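You operate a simulated robot arm through the tools that you are given. There is no shell and no other tool. Be economical: measure what you need, move in short steps, check, and stop when the job is done.

You are at the controls of a simulated robot arm. One attempt, no reset.

Task
Pull the slide out, swap the oval jig for the round jig and lock it down.
Fine: oval jig in the yellow frame; yellow knob left free, red lever left open.

The check looks at the end state, three seconds after you hand in, the way a careful person would. Anything else that was tipped, shoved, dropped, spilled or broken makes it a failure.

Robot
A 7-joint arm with a two-finger parallel gripper, fixed in place. Base frame: the origin is at the foot of the arm, x ahead of it, y to its left, z up; the work surface is at about z = 0. Lengths are in m, angles in rad, forces in N, time in s.
With the tool pointing down near the work surface it reaches from about 0.24 to 0.62 m from the base axis. Its first joint turns from -1.152 to 1.152 rad. Payload 2.6 kg.
Tool frame: the origin (TCP) lies between the finger pads and is the grasp point; the fingertips stand 0.03 m ahead of it; z points along the fingers, y is the line along which they close. The gripper opens to 0.094 m. The fingers are 0.028 m wide and 0.01 m thick; the gripper's body (0.05 by 0.096 m) begins 0.055 m behind the TCP.
Orientation is told as [roll, pitch, yaw] about the base's x, y, z axes, in that order, counted from this pose: with the fingers straight down and closing along the base's y, the tool's x points along the base's -x, its y along +y and its z along -z.

Tools
- The arm moves only by the tool jog_arm. Its argument "plan" is a list of rows, each a list of 7 numbers: the shift along the base's x, y, z in m, then the turn, a rotation vector about the base's x, y, z in rad, then the opening in per cent of the stroke, from 0 (shut) to 100 (fully open). In form: [[x, y, z, ax, ay, az, hand], ...]. A call has 1 to 20 rows; each row shifts and turns the commanded pose from where the row before left it. Each row takes 0.2 s and may step no farther than 0.05 m and 0.15 rad from the row before; otherwise, or with a gripper value out of range, the whole call is refused. A pose out of reach is approached as far as the arm can. The call stops where the force on the tool passes 70 N (or 10 N more than at its start, if that is more) or the arm is blocked; 0.2 s more then pass. The fingers move at their own pace (about 0.072 m/s each) and stop on an object; they squeeze with about 31 N. The grip force told is the motor's: it shows also when the fingers shut on nothing. Time passes only in rows, and 0.2 s behind the last, so rows that do not move let the fingers close. It gives the time, the measured TCP pose, the force on the tool (base axes), the opening and the grip force at its end, in the units of the frame above (readings bear some noise), with the torque about the TCP (base axes, N m) and any sound that the robot's microphone picked up.
- Cameras (640 x 400 px; columns grow to the right, rows downward): "scene" is fixed at [0.0345, 0.4287, 0.5696]; the picture's right is [-0.81, -0.59, 0.00], its down [-0.31, 0.42, -0.86] and it looks along [0.51, -0.69, -0.52] (base axes); focal length 340 px, centre (320, 200). "wrist" rides on the gripper at [0.076, 0.014, -0.102] in the tool frame; the picture's right is [-0.18, 0.98, 0.00], its down [-0.75, -0.14, -0.64] and it looks along [-0.63, -0.12, 0.77] (tool axes); focal length 243 px, centre (320, 200).
- snapshot(camera): a new picture of that camera. It takes no simulated time.
- probe_pixels(camera, pixels): for up to 12 pixels [column, row] of the newest picture of that camera ("zoom" is the newest enlarged one), the place [x, y, z] in the base frame of the surface seen there, good to about 0.002 m. It takes no simulated time.
- close_up(camera, box): a new picture of the part [left, top, right, bottom] of that camera's present view, enlarged. It takes no simulated time.
- close_job(): hands the job in; it is judged then, once.

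Work in short steps. Measure before you move; look again where a grasp or a placing could have gone wrong, and mend it. You have 80 turns and 34 pictures in all, those below and enlarged ones among them. Open the gripper and draw the arm clear of the work before you hand the job in, unless the task says otherwise; then end with one line.

The tools are called after "Request:" as a command line: name --pt "numbers of a row" for each row, then --argument value for the rest, lists and objects as JSON in quotes. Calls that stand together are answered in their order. jog_arm: Moves the arm, as the interface text tells. Its arguments: {"type":"object","properties":{"plan":{"type":"array","items":{"type":"array","items":{"type":"number"}}}},"required":["plan"]} The other tools are called the same way: snapshot (camera) takes a picture; probe_pixels (camera, pixels) gives the place of the surface under pixels of a picture; close_up (camera, box) takes an enlarged picture of a part of a camera's view; close_job () hands the job in.

At the start:

```text
t: 0.0
ee_pos: [0.2828, -0.1738, 0.279]
ee_rot: [0.001, -0.001, -0.001]
force: [-1.2, 0.5, 0.7]
torque: [0.0, -0.05, -0.01]
gripper_width: 0.0938
grasp_force: 0.1
```

scene: 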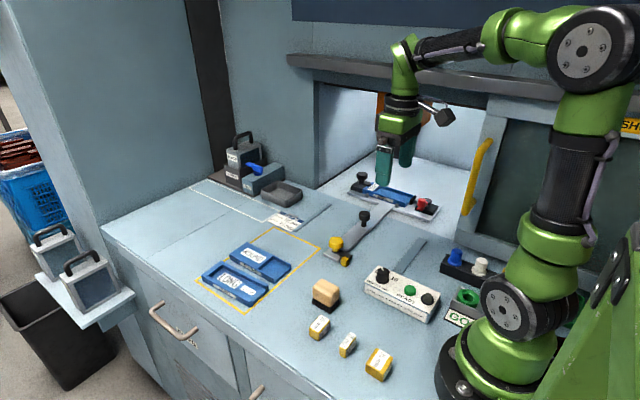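
wrist: 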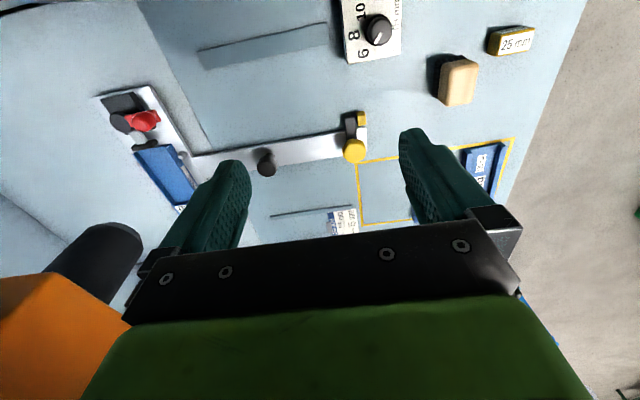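

The slide with the blue jig is near (390,195) and the yellow frame near (260,265). I'll enlarge both areas before measuring.

Request:
close_up --camera "scene" --box '[310, 150, 470, 280]'

Request:
close_up --camera "scene" --box '[180, 210, 350, 320]'

```text
3.08 times, centred on (390, 215) of scene
```

zoom: 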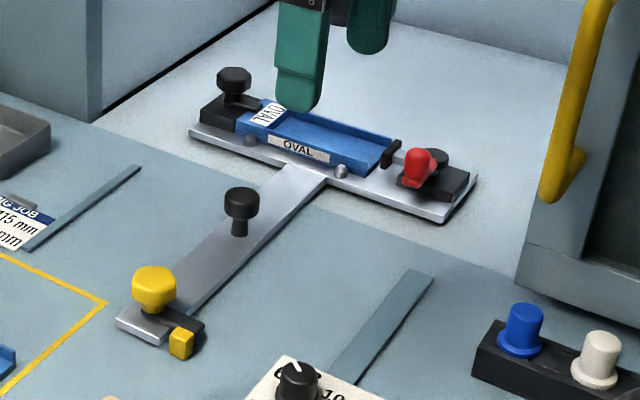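

```text
3.64 times, centred on (265, 265) of scene
```

zoom: 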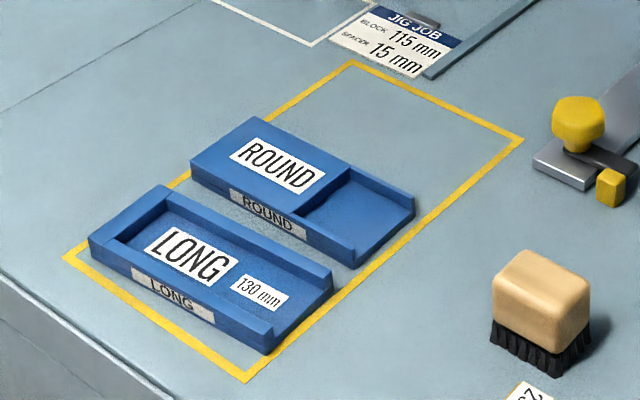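

The slide carries the OVAL jig with a black knob at one end and a red lever at the other. I need more detail on those and on the card, from the scene camera.

Request:
close_up --camera "scene" --box '[345, 160, 445, 222]'

Request:
close_up --camera "wrist" --box '[80, 70, 400, 230]'

```text
6.40 times, centred on (395, 191) of scene
```

zoom: 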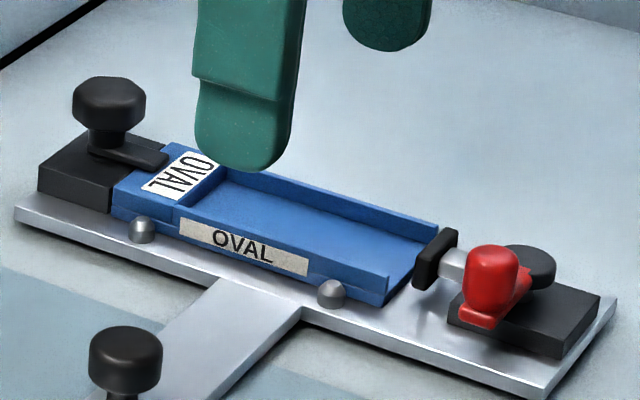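

```text
2.00 times, centred on (240, 150) of wrist
```

zoom: 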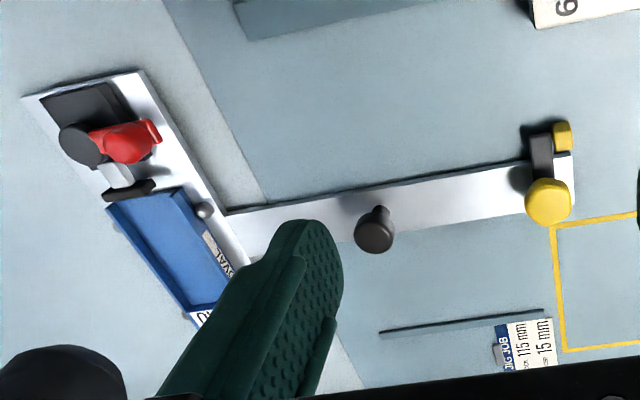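

Now I'll measure key points with a fresh scene picture: knobs, plate, rail and jigs.

Request:
snapshot --camera "scene"

Request:
probe_pixels --camera "scene" --pixels '[[363, 214], [336, 241], [345, 261], [329, 256], [352, 246], [362, 176], [422, 202], [370, 185], [380, 204], [405, 203], [352, 191], [435, 212]]'

Request:
probe_pixels --camera "scene" --pixels '[[230, 258], [250, 243], [292, 264], [276, 281], [274, 253], [258, 270], [204, 276], [223, 261], [268, 285], [252, 305], [276, 228], [319, 249]]'

```text
27 pictures are left
```

scene: 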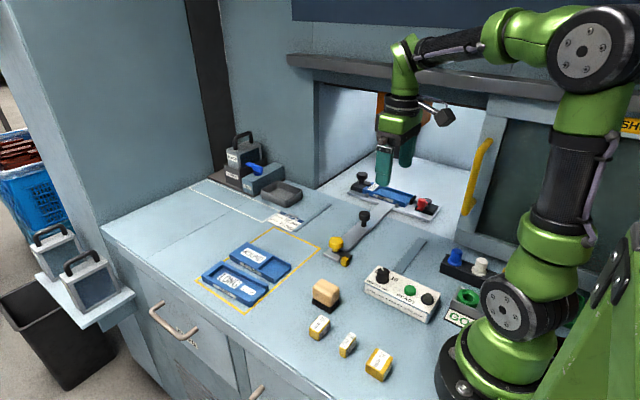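

```text
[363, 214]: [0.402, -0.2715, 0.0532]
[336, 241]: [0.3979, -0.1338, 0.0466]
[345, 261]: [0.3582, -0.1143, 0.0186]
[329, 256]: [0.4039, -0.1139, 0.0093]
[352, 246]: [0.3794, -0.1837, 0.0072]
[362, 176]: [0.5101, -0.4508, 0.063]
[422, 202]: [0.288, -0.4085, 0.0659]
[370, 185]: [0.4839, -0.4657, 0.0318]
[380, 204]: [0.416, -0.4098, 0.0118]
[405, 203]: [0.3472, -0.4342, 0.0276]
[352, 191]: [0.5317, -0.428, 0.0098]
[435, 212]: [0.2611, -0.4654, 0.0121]
```

```text
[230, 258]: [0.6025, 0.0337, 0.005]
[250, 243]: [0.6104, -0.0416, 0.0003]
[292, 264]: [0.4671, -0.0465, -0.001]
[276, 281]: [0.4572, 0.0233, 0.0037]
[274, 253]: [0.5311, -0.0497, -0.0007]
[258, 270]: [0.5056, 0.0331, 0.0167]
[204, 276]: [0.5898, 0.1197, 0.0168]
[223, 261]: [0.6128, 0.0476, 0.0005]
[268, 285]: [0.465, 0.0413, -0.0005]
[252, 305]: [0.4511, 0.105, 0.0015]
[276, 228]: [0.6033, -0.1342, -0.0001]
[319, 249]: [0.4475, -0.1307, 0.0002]
```

The rail runs along y at x≈0.39 and the plate sits at y≈-0.44. Before pulling I need to understand the yellow latch near (338,250), so I'll zoom tightly there.

Request:
close_up --camera "scene" --box '[316, 230, 364, 270]'

Request:
close_up --camera "wrist" --box '[320, 100, 400, 180]'

```text
10.00 times, centred on (340, 250) of scene
```

zoom: 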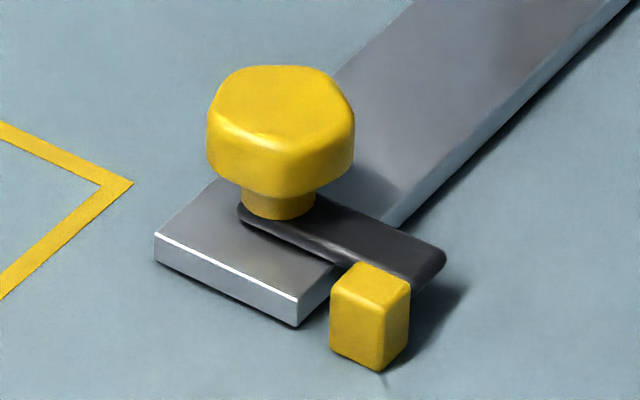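

```text
5.00 times, centred on (360, 140) of wrist
```

zoom: 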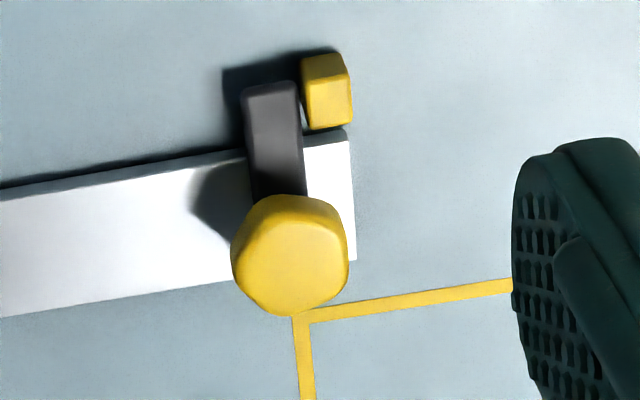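

The yellow knob's arm points to -x and sits against a fixed yellow post on its +y side, so it blocks the pull and must be turned about +90° (counter-clockwise) first. I'll measure the knob, the brush in the rail's path, and the strips and panel.

Request:
snapshot --camera "scene"

Request:
probe_pixels --camera "scene" --pixels '[[337, 238], [332, 241], [342, 241], [350, 250], [329, 258], [338, 262], [318, 282], [326, 296], [326, 305], [368, 285], [314, 214], [408, 256]]'

Request:
probe_pixels --camera "scene" --pixels '[[331, 210], [285, 218], [420, 237], [395, 272], [323, 190], [462, 220], [363, 211], [364, 228], [313, 295], [341, 294], [320, 320], [282, 190]]'

```text
24 pictures are left
```

scene: 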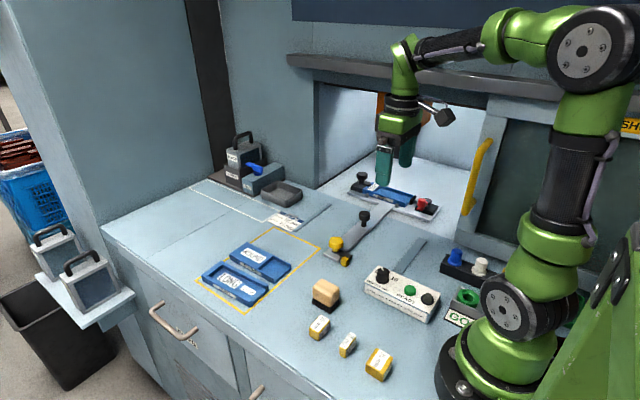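

```text
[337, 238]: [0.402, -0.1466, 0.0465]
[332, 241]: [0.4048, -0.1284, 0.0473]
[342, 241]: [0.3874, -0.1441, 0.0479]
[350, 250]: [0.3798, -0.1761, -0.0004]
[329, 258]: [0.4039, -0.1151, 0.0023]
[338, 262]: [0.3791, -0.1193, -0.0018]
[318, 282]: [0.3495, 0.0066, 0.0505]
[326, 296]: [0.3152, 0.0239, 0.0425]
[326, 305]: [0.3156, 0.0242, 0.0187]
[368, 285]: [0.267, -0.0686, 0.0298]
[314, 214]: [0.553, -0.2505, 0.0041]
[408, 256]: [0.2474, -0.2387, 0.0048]
```

```text
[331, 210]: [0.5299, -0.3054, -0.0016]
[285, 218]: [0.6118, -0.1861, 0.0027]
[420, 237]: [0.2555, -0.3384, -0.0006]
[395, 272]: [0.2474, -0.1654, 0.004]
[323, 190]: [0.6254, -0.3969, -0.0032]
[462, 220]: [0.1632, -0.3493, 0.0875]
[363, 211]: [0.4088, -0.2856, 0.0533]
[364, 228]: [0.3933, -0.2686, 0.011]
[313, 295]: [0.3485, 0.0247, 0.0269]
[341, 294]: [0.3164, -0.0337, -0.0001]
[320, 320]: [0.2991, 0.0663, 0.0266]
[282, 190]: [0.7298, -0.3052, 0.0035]
```

I'll use the current wrist zoom to pin down the knob centre, arm, post and rail edges.

Request:
probe_pixels --camera "zoom" --pixels '[[290, 235], [240, 240], [340, 240], [290, 205], [265, 100], [290, 150], [325, 75], [100, 180], [100, 290], [345, 140], [352, 255], [270, 170]]'

```text
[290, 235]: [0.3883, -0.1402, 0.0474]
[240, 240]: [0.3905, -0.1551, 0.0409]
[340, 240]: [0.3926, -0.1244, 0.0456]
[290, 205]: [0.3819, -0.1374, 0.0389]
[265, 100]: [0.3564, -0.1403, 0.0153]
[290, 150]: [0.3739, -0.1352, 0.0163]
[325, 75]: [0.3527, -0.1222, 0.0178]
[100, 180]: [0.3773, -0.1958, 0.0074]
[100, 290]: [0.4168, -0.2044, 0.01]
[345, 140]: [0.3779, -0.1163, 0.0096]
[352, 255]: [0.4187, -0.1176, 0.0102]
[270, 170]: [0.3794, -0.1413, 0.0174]
```

Rail centre is x≈0.397 and the yellow knob is at about (0.397, -0.1395), z 0.03–0.048. I'll go above it with the gripper turned -45°, then check before lowering.

Request:
jog_arm --pt "0.023 0.007 -0.03 0 0 -0.15 100" --pt "0.023 0.007 -0.03 0 0 -0.15 100" --pt "0.023 0.007 -0.03 0 0 -0.15 100" --pt "0.023 0.007 -0.03 0 0 -0.15 100" --pt "0.022 0.006 -0.03 0 0 -0.15 100" --pt "0 0 -0.03 0 0 0 100" --pt "0 0 0 0 0 0 100"

Request:
snapshot --camera "wrist"

```text
t: 1.6
ee_pos: [0.3963, -0.1366, 0.1001]
ee_rot: [0.001, 0.0, -0.75]
force: [0.9, -0.5, 1.1]
torque: [0.03, -0.03, -0.04]
gripper_width: 0.0937
grasp_force: 0.0
```

```text
23 pictures are left
```

wrist: 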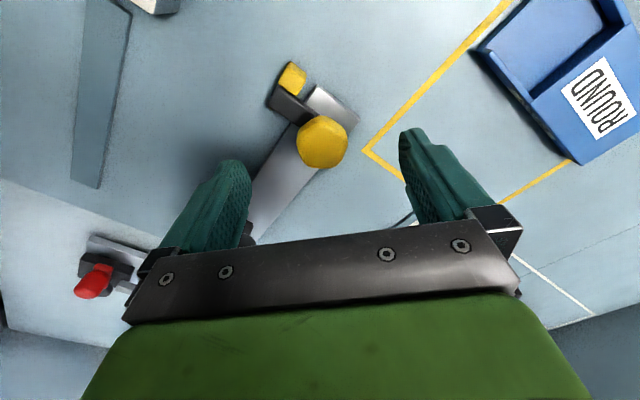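

The knob is at (322,140), centred between the fingers. I'll lower to z≈0.057 and close on it.

Request:
jog_arm --pt "0.0005 -0.003 -0.022 0 0 0 100" --pt "0 0 -0.021 0 0 0 100" --pt "0 0 0 0 0 0 30" --pt "0 0 0 0 0 0 0" --pt "0 0 0 0 0 0 0" --pt "0 0 0 0 0 0 0"

Request:
snapshot --camera "wrist"

```text
t: 3.0
ee_pos: [0.3997, -0.1402, 0.0564]
ee_rot: [0.005, 0.0, -0.745]
force: [18.5, 14.9, -10.2]
torque: [0.16, -0.62, -0.05]
gripper_width: 0.0374
grasp_force: 44.7
```

```text
22 pictures are left
```

wrist: 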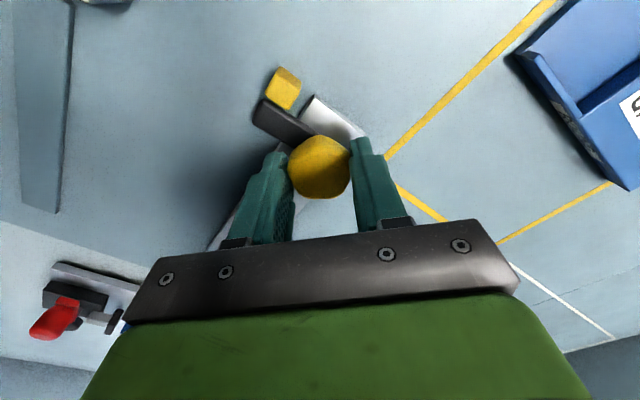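

The grip holds the knob at 37 mm width, with side force toward (+x,+y). I'll ease the command that way and start turning counter-clockwise.

Request:
jog_arm --pt "0.003 0.002 0 0 0 0 0" --pt "0 0 0 0 0 0.1 0" --pt "0 0 0 0 0 0.15 0" --pt "0 0 0 0 0 0.15 0"

```text
t: 4.0
ee_pos: [0.4, -0.1404, 0.0571]
ee_rot: [0.0, 0.004, -0.352]
force: [-21.1, 14.7, 30.4]
torque: [0.31, 0.32, -0.02]
gripper_width: 0.0372
grasp_force: 44.9
```

It's turning freely (no twist torque). I'll ease the loads and continue to +90° overall.

Request:
jog_arm --pt "-0.002 0.001 0.001 0 0 0.1 0" --pt "0 0 0 0 0 0.15 0" --pt "0 0 0 0 0 0.15 0" --pt "0 0 0 0 0 0.15 0"

Request:
snapshot --camera "wrist"

```text
t: 5.0
ee_pos: [0.3995, -0.139, 0.0585]
ee_rot: [-0.005, -0.003, 0.205]
force: [14.2, -5.0, -15.8]
torque: [-0.05, -1.32, -0.03]
gripper_width: 0.0373
grasp_force: 44.8
```

```text
21 pictures are left
```

wrist: 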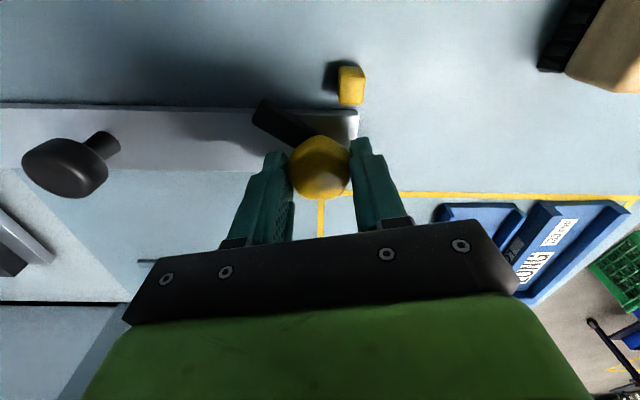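

The arm has swung about 55° towards the rail line, clear of the post. I'll continue the remaining ~0.62 rad.

Request:
jog_arm --pt "0 0 0 0 0 0.15 0" --pt "0 0 0 0 0 0.15 0" --pt "0 0 0 0 0 0.15 0" --pt "0 0 0 0 0 0.15 0" --pt "0 0 0 0 0 0.03 0"

Request:
snapshot --camera "wrist"

```text
t: 6.2
ee_pos: [0.3998, -0.139, 0.0566]
ee_rot: [-0.003, 0.0, 0.835]
force: [23.6, -5.4, -22.8]
torque: [0.23, -0.44, -0.51]
gripper_width: 0.0372
grasp_force: 45.2
```

```text
20 pictures are left
```

wrist: 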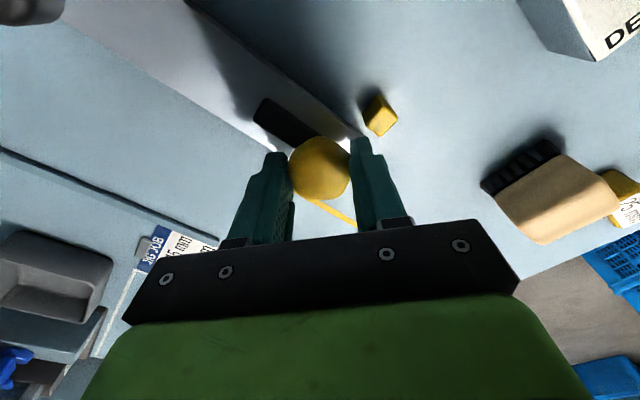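

The latch arm now lies along the rail and torque shows the stop. Releasing, rising, and moving over the black handle near (0.399, -0.278).

Request:
jog_arm --pt "0 0 0 0 0 -0.03 60" --pt "0 0 0 0 0 0 100" --pt "0 0 0 0 0 0 100" --pt "0 0 0.045 0 0 0 100" --pt "0 -0.025 0.02 0 0 -0.14 100" --pt "0 -0.025 0 0 0 -0.14 100" --pt "0 -0.025 0 0 0 -0.14 100" --pt "0 -0.025 0 0 0 -0.14 100" --pt "0 -0.025 0 0 0 -0.14 100" --pt "0 -0.014 0 0 0 -0.105 100" --pt "0 0 0 0 0 0 100"

Request:
snapshot --camera "scene"

Request:
close_up --camera "wrist" --box '[160, 50, 480, 250]'

Request:
probe_pixels --camera "scene" --pixels '[[363, 213], [361, 214], [366, 214], [363, 220], [336, 241], [348, 235]]'

```text
t: 8.6
ee_pos: [0.4013, -0.2807, 0.1194]
ee_rot: [-0.001, -0.001, -0.007]
force: [0.7, -0.1, 0.4]
torque: [-0.03, 0.0, -0.02]
gripper_width: 0.094
grasp_force: 0.1
```

```text
19 pictures are left
```

scene: 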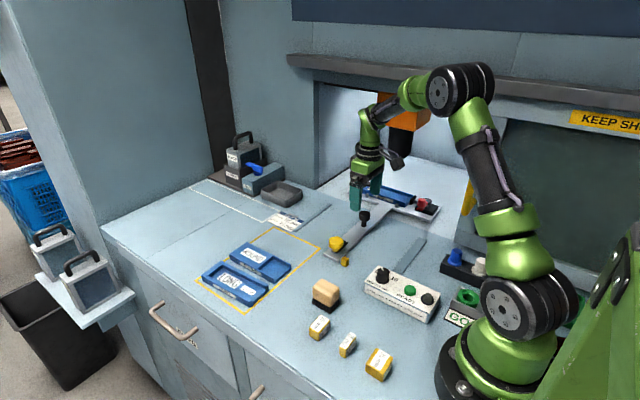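

```text
2.00 times, centred on (320, 150) of wrist
```

zoom: 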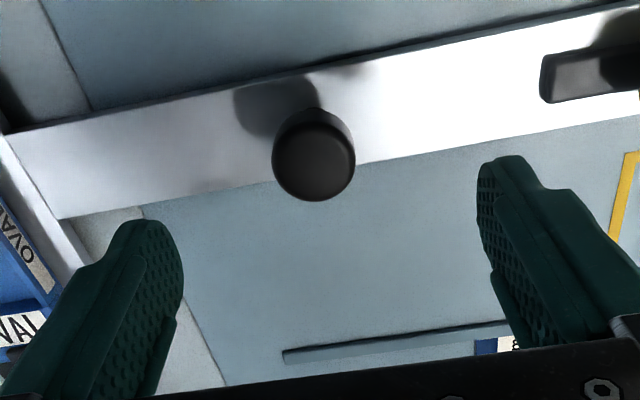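

```text
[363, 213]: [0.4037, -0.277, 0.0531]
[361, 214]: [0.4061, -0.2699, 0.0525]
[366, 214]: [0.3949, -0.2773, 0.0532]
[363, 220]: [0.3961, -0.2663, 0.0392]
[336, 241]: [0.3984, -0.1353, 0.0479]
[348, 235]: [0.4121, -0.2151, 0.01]
```

The handle is between the fingers. Lower to z≈0.06 and close on it.

Request:
jog_arm --pt "-0.001 0.002 -0.03 0 0 0 100" --pt "0 0 -0.03 0 0 0 100" --pt "0 0 0 0 0 0 30" --pt "0 0 0 0 0 0 0" --pt "0 0 0 0 0 0 0" --pt "0 0 0 0 0 0 0"

```text
t: 10.0
ee_pos: [0.399, -0.2771, 0.0613]
ee_rot: [-0.002, 0.001, -0.005]
force: [-3.9, -5.2, -1.2]
torque: [-0.47, -0.86, -0.14]
gripper_width: 0.0315
grasp_force: 45.0
```

Handle gripped (31 mm). Pulling slowly in +y and watching the force.

Request:
jog_arm --pt "0 0.01 0 0 0 0 0" --pt "0 0.015 0 0 0 0 0" --pt "0 0.015 0 0 0 0 0" --pt "0 0.015 0 0 0 0 0"

Request:
snapshot --camera "scene"

```text
t: 11.0
ee_pos: [0.3992, -0.2202, 0.0601]
ee_rot: [0.004, 0.0, -0.001]
force: [19.7, 1.7, -30.3]
torque: [0.01, -0.38, 0.05]
gripper_width: 0.0316
grasp_force: 44.8
```

```text
17 pictures are left
```

scene: 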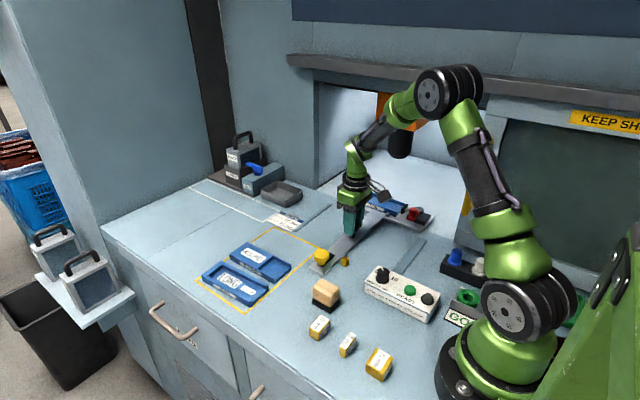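

The slide is coming out cleanly; the rail passes about 2 cm clear of the brush. Continuing.

Request:
jog_arm --pt "-0.001 0.015 0.001 0 0 0 0" --pt "0 0.015 0 0 0 0 0" --pt "0 0.015 0 0 0 0 0" --pt "0 0.015 0 0 0 0 0" --pt "0 0.015 0 0 0 0 0" --pt "0 0.015 0 0 0 0 0"

Request:
snapshot --camera "scene"

```text
t: 12.4
ee_pos: [0.3967, -0.1314, 0.0629]
ee_rot: [-0.001, -0.002, -0.003]
force: [18.2, -1.3, -17.7]
torque: [0.06, -0.17, 0.15]
gripper_width: 0.0314
grasp_force: 44.9
```

```text
16 pictures are left
```

scene: 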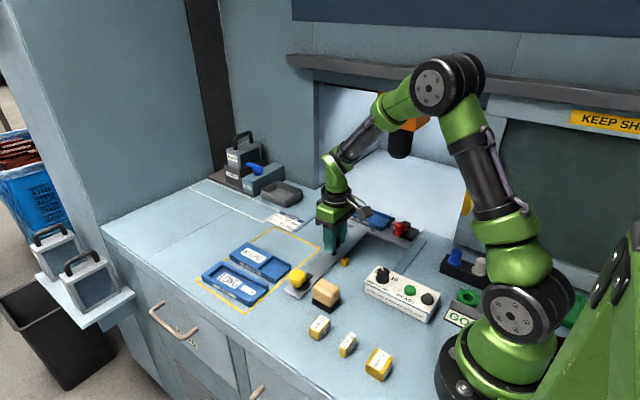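

No stop felt yet after 0.146 m. I'll continue in small steps until it reaches its end.

Request:
jog_arm --pt "0 0.01 0 0 0 0 0" --pt "0 0.01 0 0 0 0 0" --pt "0 0.01 0 0 0 0 0" --pt "0 0.01 0 0 0 0 0" --pt "0 0.01 0 0 0 0 0"

```text
t: 13.6
ee_pos: [0.3971, -0.0811, 0.0627]
ee_rot: [0.001, -0.006, -0.005]
force: [14.0, -1.2, 10.3]
torque: [0.09, 0.27, -0.19]
gripper_width: 0.031
grasp_force: 45.3
```

Travel is 0.196 m. A few more small steps to find the stop.

Request:
jog_arm --pt "0 0.008 0 0 0 0 0" --pt "0 0.008 0 0 0 0 0" --pt "0 0.008 0 0 0 0 0"

Request:
snapshot --camera "scene"

```text
t: 14.4
ee_pos: [0.3968, -0.0594, 0.0622]
ee_rot: [-0.001, -0.005, -0.002]
force: [26.0, -0.3, -14.4]
torque: [0.22, -0.28, -0.13]
gripper_width: 0.0314
grasp_force: 44.9
```

```text
15 pictures are left
```

scene: 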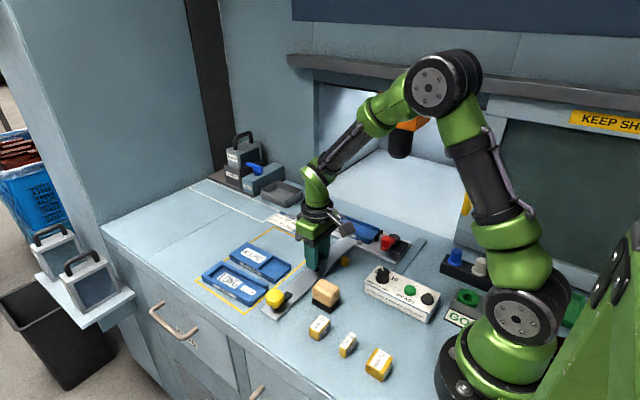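

Slight lag now; one more small nudge to tell whether this is the stop.

Request:
jog_arm --pt "0 0.006 0 0 0 0 0" --pt "0 0 0 0 0 0 0"

```text
t: 15.0
ee_pos: [0.3972, -0.0506, 0.0626]
ee_rot: [-0.002, -0.003, 0.001]
force: [26.6, 0.3, -20.3]
torque: [-0.04, -0.15, 0.03]
gripper_width: 0.0313
grasp_force: 45.4
```

Still free. A couple more small steps.

Request:
jog_arm --pt "-0.001 0.006 0 0 0 0 0" --pt "-0.001 0.006 0 0 0 0 0" --pt "0 0.006 0 0 0 0 0" --pt "0 0 0 0 0 0 0"

```text
t: 16.0
ee_pos: [0.3966, -0.0323, 0.0629]
ee_rot: [-0.001, -0.007, -0.002]
force: [28.9, -1.6, -21.7]
torque: [0.04, -0.59, -0.06]
gripper_width: 0.0313
grasp_force: 44.9
```

Still free at 0.245 m. Another 2 cm carefully.

Request:
jog_arm --pt "-0.001 0.006 0.001 0 0 0 0" --pt "0 0.006 0 0 0 0 0" --pt "0 0.006 0 0 0 0 0" --pt "0 0 0 0 0 0 0"

Request:
snapshot --camera "scene"

Request:
probe_pixels --camera "scene" --pixels '[[261, 307], [326, 220], [355, 242], [425, 243], [386, 243], [397, 234], [387, 253], [280, 305]]'

```text
t: 17.0
ee_pos: [0.3948, -0.0195, 0.0638]
ee_rot: [-0.007, -0.008, -0.007]
force: [25.1, -22.3, -12.3]
torque: [-0.52, -0.31, -0.1]
gripper_width: 0.0316
grasp_force: 45.2
```

```text
14 pictures are left
```

scene: 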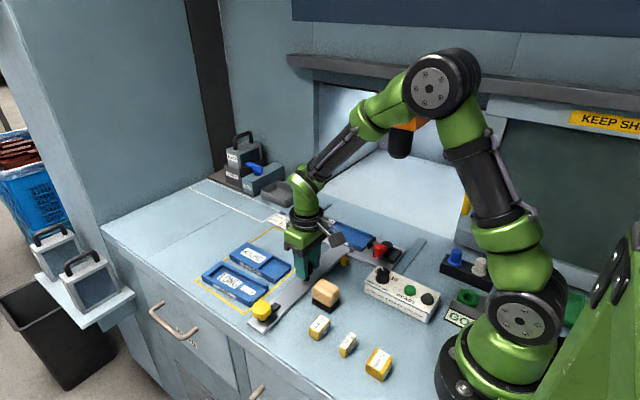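

```text
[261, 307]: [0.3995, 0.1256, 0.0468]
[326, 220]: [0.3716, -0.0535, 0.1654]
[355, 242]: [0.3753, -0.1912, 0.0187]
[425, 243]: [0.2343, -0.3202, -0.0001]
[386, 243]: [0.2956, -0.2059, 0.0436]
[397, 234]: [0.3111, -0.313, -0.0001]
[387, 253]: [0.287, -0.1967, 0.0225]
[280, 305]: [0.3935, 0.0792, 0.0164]
```

The stop is felt (-22 N) at ~0.26 m travel, so the slide is fully out. Release, rise, and look at the plate with both cameras.

Request:
jog_arm --pt "0.001 -0.005 0 0 0 0 60" --pt "0 0 0 0 0 0 100" --pt "0 0 0 0 0 0 100" --pt "0 0 0.05 0 0 0 100" --pt "-0.02 -0.02 0.05 0 0 0 100" --pt "-0.04 -0.02 0.03 0 0 0 100" --pt "-0.04 -0.02 0.02 0 0 0 100" --pt "-0.02 0 0 0 0 0 100"

Request:
snapshot --camera "wrist"

Request:
close_up --camera "scene" --box '[240, 190, 440, 330]'

```text
refused: row 5 steps farther than a row can; nothing moved
```

```text
13 pictures are left
```

wrist: 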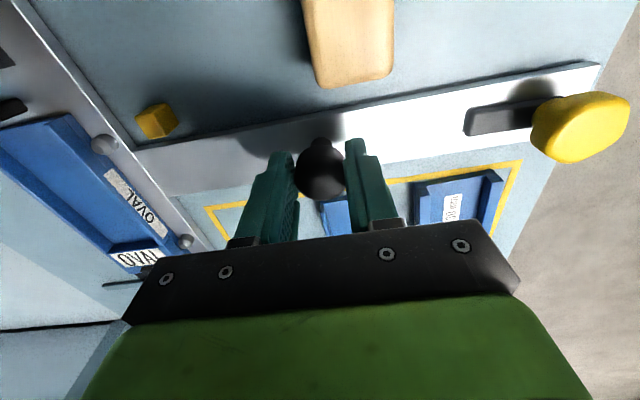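

```text
2.86 times, centred on (340, 260) of scene
```

zoom: 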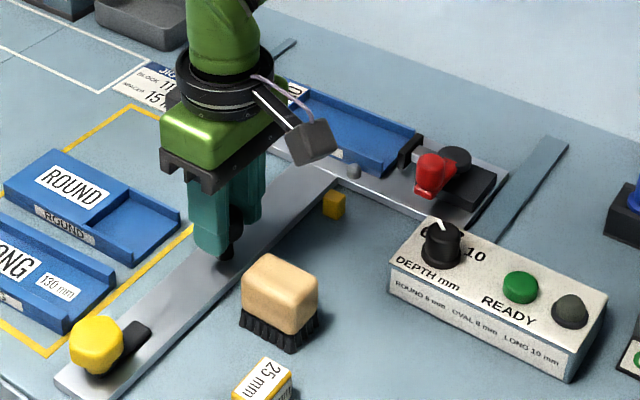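

The row was too long; redo the release with shorter steps.

Request:
jog_arm --pt "0.001 -0.005 0 0 0 0 60" --pt "0 0 0 0 0 0 100" --pt "0 0 0 0 0 0 100" --pt "0 0 0.048 0 0 0 100" --pt "-0.01 -0.02 0.04 0 0 0 100" --pt "-0.035 -0.025 0.02 0 0 0 100" --pt "-0.035 -0.025 0.02 0 0 0 100" --pt "-0.02 -0.03 0.01 0 0 0 100" --pt "-0.01 -0.03 0 0 0 0 100" --pt "0 0 0 0 0 0 100"

Request:
close_up --camera "scene" --box '[300, 190, 430, 270]'

Request:
snapshot --camera "wrist"

```text
t: 19.2
ee_pos: [0.2819, -0.1509, 0.2023]
ee_rot: [0.003, -0.001, -0.005]
force: [0.4, 0.4, 0.0]
torque: [0.01, 0.0, -0.02]
gripper_width: 0.0941
grasp_force: 0.0
```

```text
4.92 times, centred on (365, 230) of scene
```

zoom: 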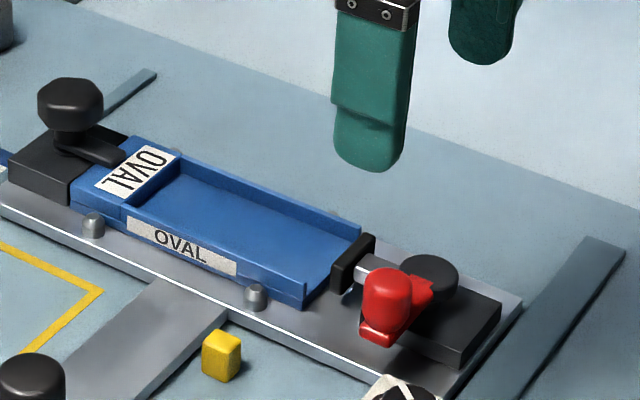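

```text
10 pictures are left
```

wrist: 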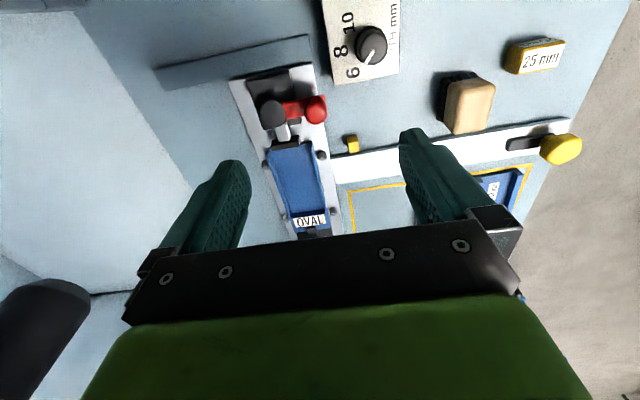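

The jig sits between four pins, with a black hold-down arm over its +x end; the red lever at the -x end is already retracted from the jig. Measuring knob, arm, pins and jig on this zoom.

Request:
probe_pixels --camera "zoom" --pixels '[[72, 90], [42, 97], [101, 97], [112, 155], [72, 205], [302, 305], [358, 230], [146, 140], [94, 216], [254, 288], [345, 262], [150, 225]]'

Request:
probe_pixels --camera "zoom" --pixels '[[240, 225], [240, 183], [245, 178], [122, 205], [304, 282], [330, 290], [176, 152], [60, 160], [75, 130], [15, 175], [190, 175], [335, 215]]'

```text
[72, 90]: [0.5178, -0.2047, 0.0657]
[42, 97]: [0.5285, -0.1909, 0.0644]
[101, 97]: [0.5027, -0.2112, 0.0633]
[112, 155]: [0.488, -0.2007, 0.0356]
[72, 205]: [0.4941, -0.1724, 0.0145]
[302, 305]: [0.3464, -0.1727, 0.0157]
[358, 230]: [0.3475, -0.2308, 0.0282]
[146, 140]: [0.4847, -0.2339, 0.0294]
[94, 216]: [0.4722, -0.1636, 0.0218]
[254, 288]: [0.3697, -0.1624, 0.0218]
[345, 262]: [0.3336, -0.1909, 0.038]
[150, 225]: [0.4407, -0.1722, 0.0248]
```

```text
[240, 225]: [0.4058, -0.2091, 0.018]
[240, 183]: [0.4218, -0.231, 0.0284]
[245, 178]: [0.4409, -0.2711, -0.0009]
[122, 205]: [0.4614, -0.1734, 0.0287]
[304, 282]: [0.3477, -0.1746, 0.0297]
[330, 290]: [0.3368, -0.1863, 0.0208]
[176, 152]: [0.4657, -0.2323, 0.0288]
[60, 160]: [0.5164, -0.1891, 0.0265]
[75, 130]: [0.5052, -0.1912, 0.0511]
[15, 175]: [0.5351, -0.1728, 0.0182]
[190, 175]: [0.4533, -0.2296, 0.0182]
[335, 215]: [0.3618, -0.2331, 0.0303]
```

Jig spans x 0.347–0.497, y -0.233…-0.173, top z 0.029; the black knob is at about (0.516, -0.202), z 0.047–0.066. Moving above it with yaw -0.75.

Request:
jog_arm --pt "0.039 -0.0085 -0.01 0 0 -0.125 100" --pt "0.039 -0.0085 -0.01 0 0 -0.125 100" --pt "0.039 -0.0085 -0.01 0 0 -0.125 100" --pt "0.039 -0.0085 -0.015 0 0 -0.125 100" --pt "0.039 -0.0085 -0.015 0 0 -0.125 100" --pt "0.039 -0.0085 -0.02 0 0 -0.125 100" --pt "0 0 0 0 0 0 100"

Request:
snapshot --camera "wrist"

Request:
probe_pixels --camera "wrist" --pixels '[[320, 135], [320, 150], [300, 140], [340, 140], [320, 120], [320, 165]]'

```text
t: 20.8
ee_pos: [0.5204, -0.2016, 0.1221]
ee_rot: [0.002, 0.0, -0.758]
force: [-0.1, -0.1, -0.5]
torque: [-0.02, 0.0, 0.0]
gripper_width: 0.0941
grasp_force: 0.1
```

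```text
9 pictures are left
```

wrist: 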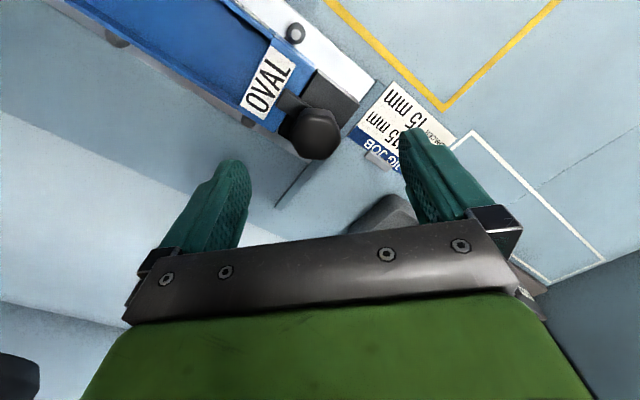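

```text
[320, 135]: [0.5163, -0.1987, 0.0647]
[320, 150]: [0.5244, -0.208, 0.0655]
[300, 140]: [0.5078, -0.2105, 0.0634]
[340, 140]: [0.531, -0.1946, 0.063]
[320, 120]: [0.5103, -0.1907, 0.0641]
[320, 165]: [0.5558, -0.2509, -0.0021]
```

Knob centre is about (0.513, -0.202). Shift, lower to z≈0.072, close.

Request:
jog_arm --pt "-0.0075 0 -0.02 0 0 0 100" --pt "0 0 -0.03 0 0 0 100" --pt "0 0 0 0 0 0 30" --pt "0 0 0 0 0 0 0" --pt "0 0 0 0 0 0 0" --pt "0 0 0 0 0 0 0"

```text
t: 22.2
ee_pos: [0.5117, -0.1996, 0.0707]
ee_rot: [0.002, 0.001, -0.751]
force: [9.3, 3.1, -4.9]
torque: [0.17, -0.2, 0.01]
gripper_width: 0.0369
grasp_force: 44.4
```

Well centred. Turning a bit counter-clockwise and watching the torque.

Request:
jog_arm --pt "0 0 0 0 0 0.1 0" --pt "0 0 0 0 0 0.1 0" --pt "0 0 0 0 0 0.1 0"

```text
t: 23.0
ee_pos: [0.5112, -0.2021, 0.072]
ee_rot: [-0.001, 0.0, -0.452]
force: [9.3, 0.0, -10.4]
torque: [-0.28, -1.06, -0.01]
gripper_width: 0.0372
grasp_force: 45.2
```

Turns freely. Continuing to about 90°.

Request:
jog_arm --pt "0 0 0 0 0 0.15 0" --pt "0 0 0 0 0 0.15 0" --pt "0 0 0 0 0 0.15 0" --pt "0 0 0 0 0 0.15 0" --pt "0 0 0 0 0 0.15 0" --pt "0 0 0 0 0 0.15 0" --pt "0 0 0 0 0 0.15 0" --pt "0 0 0 0 0 0.15 0"

Request:
snapshot --camera "wrist"

```text
t: 24.8
ee_pos: [0.5117, -0.2092, 0.071]
ee_rot: [-0.019, 0.009, 0.749]
force: [28.3, -40.8, -32.2]
torque: [-0.37, -0.47, -0.34]
gripper_width: 0.037
grasp_force: 44.6
```

```text
8 pictures are left
```

wrist: 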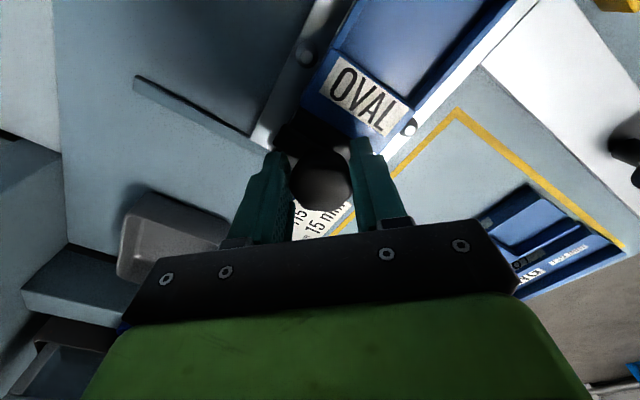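

The hold-down arm is off the OVAL label and the stop is felt. Releasing, rising and looking at the whole plate.

Request:
jog_arm --pt "0 0 0 0 0 0 60" --pt "0 0 0 0 0 0 100" --pt "0 0 0 0 0 0 100" --pt "0 0 0.045 0 0 0 100" --pt "-0.04 0 0.02 0 0 -0.15 100" --pt "-0.04 0.0 0.02 0 0 -0.15 100" --pt "-0.04 0.0 0.02 0 0 -0.15 100" --pt "-0.04 0.0 0.02 0 0 -0.15 100" --pt "-0.04 0.0 0.0 0 0 -0.15 100" --pt "0 0 0 0 0 0 100"

Request:
close_up --camera "scene" --box '[200, 190, 430, 320]'

Request:
probe_pixels --camera "zoom" --pixels '[[320, 110], [350, 190], [440, 160], [420, 190]]'

```text
t: 27.0
ee_pos: [0.3099, -0.2019, 0.1969]
ee_rot: [0.001, 0.001, -0.007]
force: [0.2, 0.9, -0.9]
torque: [-0.01, 0.02, -0.01]
gripper_width: 0.0937
grasp_force: 0.1
```

```text
2.78 times, centred on (315, 255) of scene
```

zoom: 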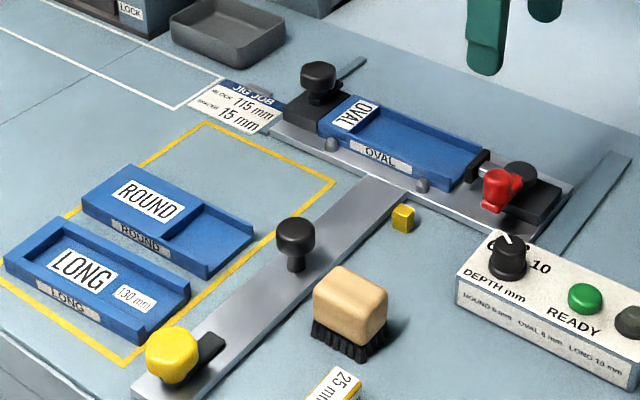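

```text
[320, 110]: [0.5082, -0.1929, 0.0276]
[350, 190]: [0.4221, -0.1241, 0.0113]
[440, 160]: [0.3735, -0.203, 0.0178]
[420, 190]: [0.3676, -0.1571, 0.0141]
```

Arm is clear of the jig. I'll measure the edges of both the ROUND and OVAL jigs and the frame on this zoom.

Request:
probe_pixels --camera "zoom" --pixels '[[86, 197], [131, 168], [185, 193], [250, 230], [207, 263], [165, 240], [120, 218], [206, 277], [228, 160], [240, 235], [190, 215], [257, 242]]'

Request:
probe_pixels --camera "zoom" --pixels '[[318, 129], [353, 98], [378, 104], [452, 173], [452, 186], [482, 152], [400, 156], [420, 123], [332, 146], [423, 187], [332, 182], [207, 125]]'

```text
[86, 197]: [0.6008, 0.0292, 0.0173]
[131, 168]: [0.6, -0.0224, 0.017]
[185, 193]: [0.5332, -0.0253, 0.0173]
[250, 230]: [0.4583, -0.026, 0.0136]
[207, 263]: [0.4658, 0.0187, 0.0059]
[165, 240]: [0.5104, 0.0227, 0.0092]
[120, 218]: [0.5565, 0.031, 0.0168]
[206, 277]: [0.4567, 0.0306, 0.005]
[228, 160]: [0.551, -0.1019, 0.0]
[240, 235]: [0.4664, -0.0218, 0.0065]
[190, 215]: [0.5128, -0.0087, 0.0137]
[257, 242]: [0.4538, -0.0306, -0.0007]
```

```text
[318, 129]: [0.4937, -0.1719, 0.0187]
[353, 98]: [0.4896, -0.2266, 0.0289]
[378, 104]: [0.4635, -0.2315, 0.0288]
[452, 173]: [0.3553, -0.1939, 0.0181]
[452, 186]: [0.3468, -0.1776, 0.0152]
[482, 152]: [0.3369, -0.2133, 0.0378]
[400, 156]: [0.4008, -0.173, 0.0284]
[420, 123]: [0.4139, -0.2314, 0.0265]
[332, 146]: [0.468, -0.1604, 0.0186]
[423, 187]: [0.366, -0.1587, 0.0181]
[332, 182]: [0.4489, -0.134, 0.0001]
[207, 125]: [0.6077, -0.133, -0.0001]
```

OVAL centre ≈ (0.421, -0.2025), bottom z 0.0105; ROUND centre ≈ (0.529, 0.002). I'll go over OVAL, between the pins, and down to z 0.045.

Request:
jog_arm --pt "0.037 0 -0.03 0 0 0.007 100" --pt "0.037 0 -0.03 0 0 0 100" --pt "0.037 0 -0.03 0 0 0 100" --pt "0 -0.0005 -0.03 0 0 0 100" --pt "0 0 -0.02 0 0 0 100" --pt "0 0 -0.012 0 0 0 100" --pt "0 0 0 0 0 0 100"

```text
t: 28.6
ee_pos: [0.4212, -0.2023, 0.0454]
ee_rot: [-0.001, 0.0, 0.001]
force: [-0.5, -0.5, -0.2]
torque: [-0.01, -0.02, 0.01]
gripper_width: 0.0941
grasp_force: 0.1
```

No contact going down. Close on the jig.

Request:
jog_arm --pt "0 0 0 0 0 0 50" --pt "0 0 0 0 0 0 30" --pt "0 0 0 0 0 0 0" --pt "0 0 0 0 0 0 0"

```text
t: 29.6
ee_pos: [0.4212, -0.2031, 0.0453]
ee_rot: [0.0, 0.0, 0.001]
force: [1.5, -9.1, -0.1]
torque: [-0.34, -0.11, -0.12]
gripper_width: 0.0618
grasp_force: 31.0
```

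Gripped at 62 mm, as the jig's width. Lift straight up slowly and check.

Request:
jog_arm --pt "0 -0.0005 0.01 0 0 0 0" --pt "0 0 0.02 0 0 0 0" --pt "0 0 0.03 0 0 0 0" --pt "0 0 0.03 0 0 0 0" --pt "0 0 0 0 0 0 0"

Request:
snapshot --camera "scene"

```text
t: 30.8
ee_pos: [0.4227, -0.2031, 0.1357]
ee_rot: [0.001, 0.0, 0.003]
force: [0.6, 0.3, -2.2]
torque: [0.01, 0.05, -0.01]
gripper_width: 0.0617
grasp_force: 31.4
```

```text
6 pictures are left
```

scene: 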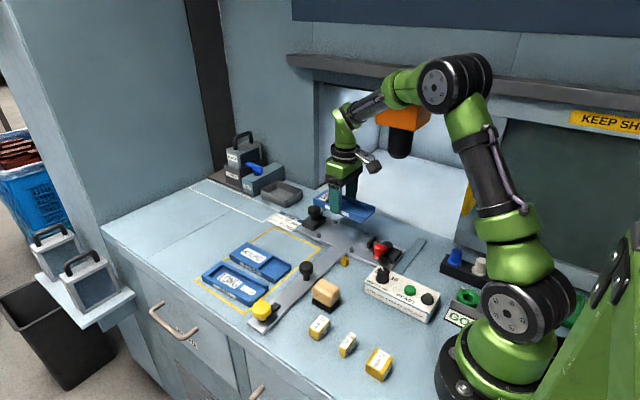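

OVAL is held level, bottom at z≈0.10. Carry it +y then +x over the free part of the yellow frame, then lower near the table.

Request:
jog_arm --pt "0 0.037 0 0 0 0 0" --pt "0 0.037 0 0 0 0 0" --pt "0 0.036 0 0 0 0 0" --pt "0.035 0 0 0 0 0 0" --pt "0.035 0 0 0 0 0 0" --pt "0.035 0 0 0 0 0 0" --pt "0 0 -0.04 0 0 0 0" --pt "0 0 -0.04 0 0 0 0" --pt "0 0 -0.014 0 0 0 0" --pt "0 0 0 0 0 0 0"

Request:
close_up --camera "scene" --box '[190, 200, 350, 320]'

Request:
probe_pixels --camera "zoom" --pixels '[[135, 275], [120, 268], [150, 262], [60, 305], [260, 370], [500, 205], [420, 255]]'

```text
t: 33.0
ee_pos: [0.527, -0.0894, 0.0401]
ee_rot: [0.001, 0.0, 0.001]
force: [0.1, -0.8, -2.5]
torque: [0.0, 0.03, 0.0]
gripper_width: 0.0619
grasp_force: 30.8
```

```text
3.33 times, centred on (270, 260) of scene
```

zoom: 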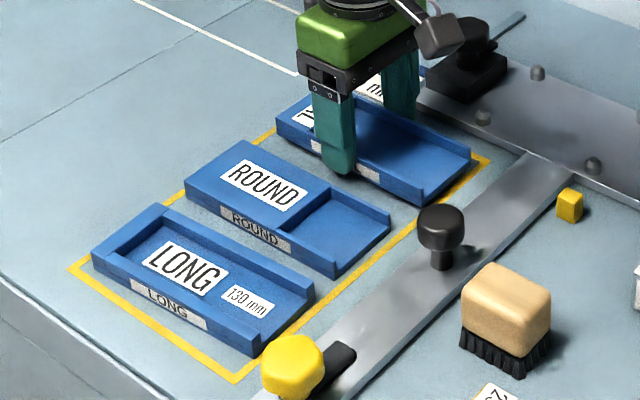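

```text
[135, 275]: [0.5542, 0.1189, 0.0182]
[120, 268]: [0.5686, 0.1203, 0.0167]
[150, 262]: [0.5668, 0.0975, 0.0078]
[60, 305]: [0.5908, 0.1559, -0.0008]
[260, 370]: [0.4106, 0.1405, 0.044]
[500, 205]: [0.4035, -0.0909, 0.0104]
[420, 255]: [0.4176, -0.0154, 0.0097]
```

OVAL hovers in the frame parallel to ROUND. Nudge 4 mm toward -y, set down and open slightly.

Request:
jog_arm --pt "0 -0.004 -0.002 0 0 0 0" --pt "0 0 -0.002 0 0 0 0" --pt "0 0 -0.001 0 0 0 0" --pt "0 0 0 0 0 0 0"

```text
t: 34.0
ee_pos: [0.5265, -0.0951, 0.0356]
ee_rot: [0.001, -0.001, 0.002]
force: [-0.6, -1.0, -2.2]
torque: [0.0, 0.01, -0.02]
gripper_width: 0.0619
grasp_force: 31.3
```

Not yet in contact (still carrying the weight). Lower a millimetre at a time.

Request:
jog_arm --pt "0 0 -0.001 0 0 0 0" --pt "0 0 -0.0007 0 0 0 0" --pt "0 0 0 0 0 0 0"

```text
t: 34.8
ee_pos: [0.5254, -0.0955, 0.0355]
ee_rot: [0.0, 0.0, 0.001]
force: [0.6, -0.4, -2.2]
torque: [0.02, -0.03, -0.01]
gripper_width: 0.0618
grasp_force: 31.5
```

Still free; a touch lower.

Request:
jog_arm --pt "0 0 -0.001 0 0 0 0" --pt "0 0 -0.001 0 0 0 0" --pt "0 0 0 0 0 0 0"

```text
t: 35.6
ee_pos: [0.527, -0.096, 0.0346]
ee_rot: [0.0, -0.003, 0.0]
force: [-9.1, 2.8, 21.6]
torque: [0.15, 0.85, 0.03]
gripper_width: 0.0616
grasp_force: 31.7
```

Contact (+22 N). Open to 80%, rise, and move above ROUND with the opening at 76%.

Request:
jog_arm --pt "0 0 0.001 0 0 0 76" --pt "0 0 0 0 0 0 76" --pt "0 0 0.04 0 0 0 76" --pt "0 0.0 0.04 0 0 0 76" --pt "0.001 0.048 0 0 0 0 76" --pt "0.001 0.048 0 0 0 0 76" --pt "0 0 0 0 0 0 76"

Request:
snapshot --camera "wrist"

Request:
probe_pixels --camera "wrist" --pixels '[[280, 130], [290, 110], [300, 90], [350, 110], [340, 100], [355, 130], [362, 110], [375, 110], [240, 130], [230, 110], [265, 80], [345, 80]]'

```text
t: 37.2
ee_pos: [0.529, -0.0005, 0.1162]
ee_rot: [-0.001, 0.0, 0.003]
force: [-0.5, 0.6, 0.5]
torque: [0.02, 0.01, 0.01]
gripper_width: 0.0714
grasp_force: 0.1
```

```text
4 pictures are left
```

wrist: 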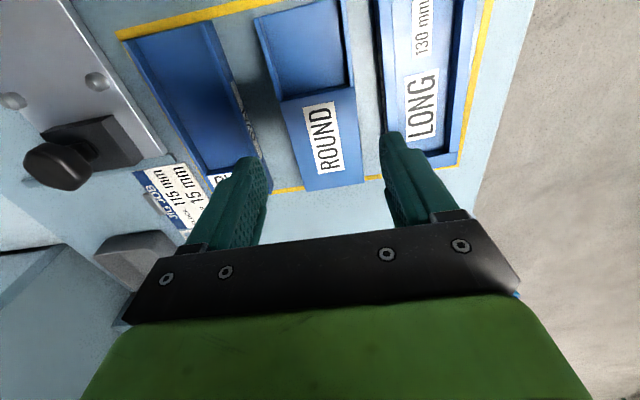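

```text
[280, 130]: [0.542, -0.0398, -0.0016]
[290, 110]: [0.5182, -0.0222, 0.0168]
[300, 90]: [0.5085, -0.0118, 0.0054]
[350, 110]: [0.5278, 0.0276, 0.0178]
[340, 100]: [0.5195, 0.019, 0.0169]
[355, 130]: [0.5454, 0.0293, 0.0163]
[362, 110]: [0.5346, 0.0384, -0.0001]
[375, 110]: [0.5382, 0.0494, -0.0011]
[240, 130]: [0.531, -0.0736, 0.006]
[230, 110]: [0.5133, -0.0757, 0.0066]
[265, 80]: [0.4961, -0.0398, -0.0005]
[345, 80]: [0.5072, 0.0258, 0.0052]
```

I'll probe ROUND's two side edges and LONG's near edge more finely on this picture.

Request:
probe_pixels --camera "wrist" --pixels '[[281, 110], [284, 110], [287, 110], [353, 110], [356, 110], [379, 110], [382, 110], [385, 110], [303, 180], [360, 180], [300, 185], [364, 175]]'

Request:
probe_pixels --camera "wrist" --pixels '[[270, 70], [264, 50], [260, 30], [267, 60], [352, 80], [349, 60], [346, 40], [380, 60], [376, 40], [384, 90], [308, 188], [335, 187]]'

```text
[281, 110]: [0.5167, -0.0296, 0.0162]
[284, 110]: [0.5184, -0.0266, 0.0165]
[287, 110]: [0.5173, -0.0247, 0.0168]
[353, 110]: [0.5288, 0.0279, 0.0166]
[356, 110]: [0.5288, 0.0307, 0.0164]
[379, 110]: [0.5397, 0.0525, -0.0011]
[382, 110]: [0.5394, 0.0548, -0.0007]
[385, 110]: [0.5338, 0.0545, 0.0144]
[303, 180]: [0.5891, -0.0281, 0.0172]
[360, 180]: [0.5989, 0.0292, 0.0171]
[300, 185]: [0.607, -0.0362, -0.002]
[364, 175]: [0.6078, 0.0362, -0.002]
```

```text
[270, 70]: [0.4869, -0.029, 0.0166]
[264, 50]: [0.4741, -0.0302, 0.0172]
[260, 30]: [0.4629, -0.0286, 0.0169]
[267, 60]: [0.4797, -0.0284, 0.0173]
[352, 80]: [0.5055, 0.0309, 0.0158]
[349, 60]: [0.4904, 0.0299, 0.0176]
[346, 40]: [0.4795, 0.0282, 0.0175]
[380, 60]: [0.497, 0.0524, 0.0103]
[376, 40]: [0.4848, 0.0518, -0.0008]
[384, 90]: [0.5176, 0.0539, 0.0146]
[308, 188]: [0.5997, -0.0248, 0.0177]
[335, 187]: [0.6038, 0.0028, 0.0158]
```

ROUND spans y -0.030…0.031 with LONG starting at 0.053, so the fingers (0.036–0.047) fit. Lower to z≈0.035 and check for contact.

Request:
jog_arm --pt "0 0.0005 -0.04 0 0 0 76" --pt "0 0 -0.03 0 0 0 76" --pt "0 0 -0.0105 0 0 0 76" --pt "0 0 0 0 0 0 76"

```text
t: 38.2
ee_pos: [0.5319, 0.0023, 0.0328]
ee_rot: [0.001, -0.002, 0.003]
force: [1.1, -1.5, -0.7]
torque: [0.02, -0.03, -0.02]
gripper_width: 0.0714
grasp_force: 0.1
```

No contact. Close on ROUND.

Request:
jog_arm --pt "0 0 0.001 0 0 0 50" --pt "0 0 0 0 0 0 0" --pt "0 0 0 0 0 0 0"

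```text
t: 39.0
ee_pos: [0.5304, 0.0015, 0.0347]
ee_rot: [-0.002, 0.0, 0.002]
force: [-0.8, 0.3, -0.2]
torque: [0.02, 0.02, -0.01]
gripper_width: 0.0619
grasp_force: 31.2
```

ROUND gripped (62 mm). Lift and check it holds.

Request:
jog_arm --pt "0 0 0.01 0 0 0 0" --pt "0 0 0.04 0 0 0 0" --pt "0 0 0.045 0 0 0 0" --pt "0 0 0 0 0 0 0"

```text
t: 40.0
ee_pos: [0.5305, -0.0009, 0.1301]
ee_rot: [0.0, 0.001, 0.003]
force: [0.6, -0.1, -2.6]
torque: [0.03, 0.01, 0.03]
gripper_width: 0.0616
grasp_force: 30.7
```

Held (-2.6 N weight). Carry -x first, then -y over the plate, staying at z 0.13.

Request:
jog_arm --pt "-0.038 0 0 0 0 0 0" --pt "-0.038 0 0 0 0 0 0" --pt "-0.036 0 0 0 0 0 0" --pt "0 -0.04 0 0 0 0 0" --pt "0 -0.04 0 0 0 0 0" --pt "0 -0.04 0 0 0 0 0" --pt "0 -0.04 0 0 0 0 0" --pt "0 -0.04 0 0 0 0 0" --pt "0 0 0 0 0 0 0" --pt "0 0 0 0 0 0 0"

```text
t: 42.2
ee_pos: [0.4185, -0.2009, 0.1295]
ee_rot: [-0.001, -0.001, 0.002]
force: [0.1, -0.3, -2.8]
torque: [0.03, 0.01, 0.0]
gripper_width: 0.0615
grasp_force: 30.5
```

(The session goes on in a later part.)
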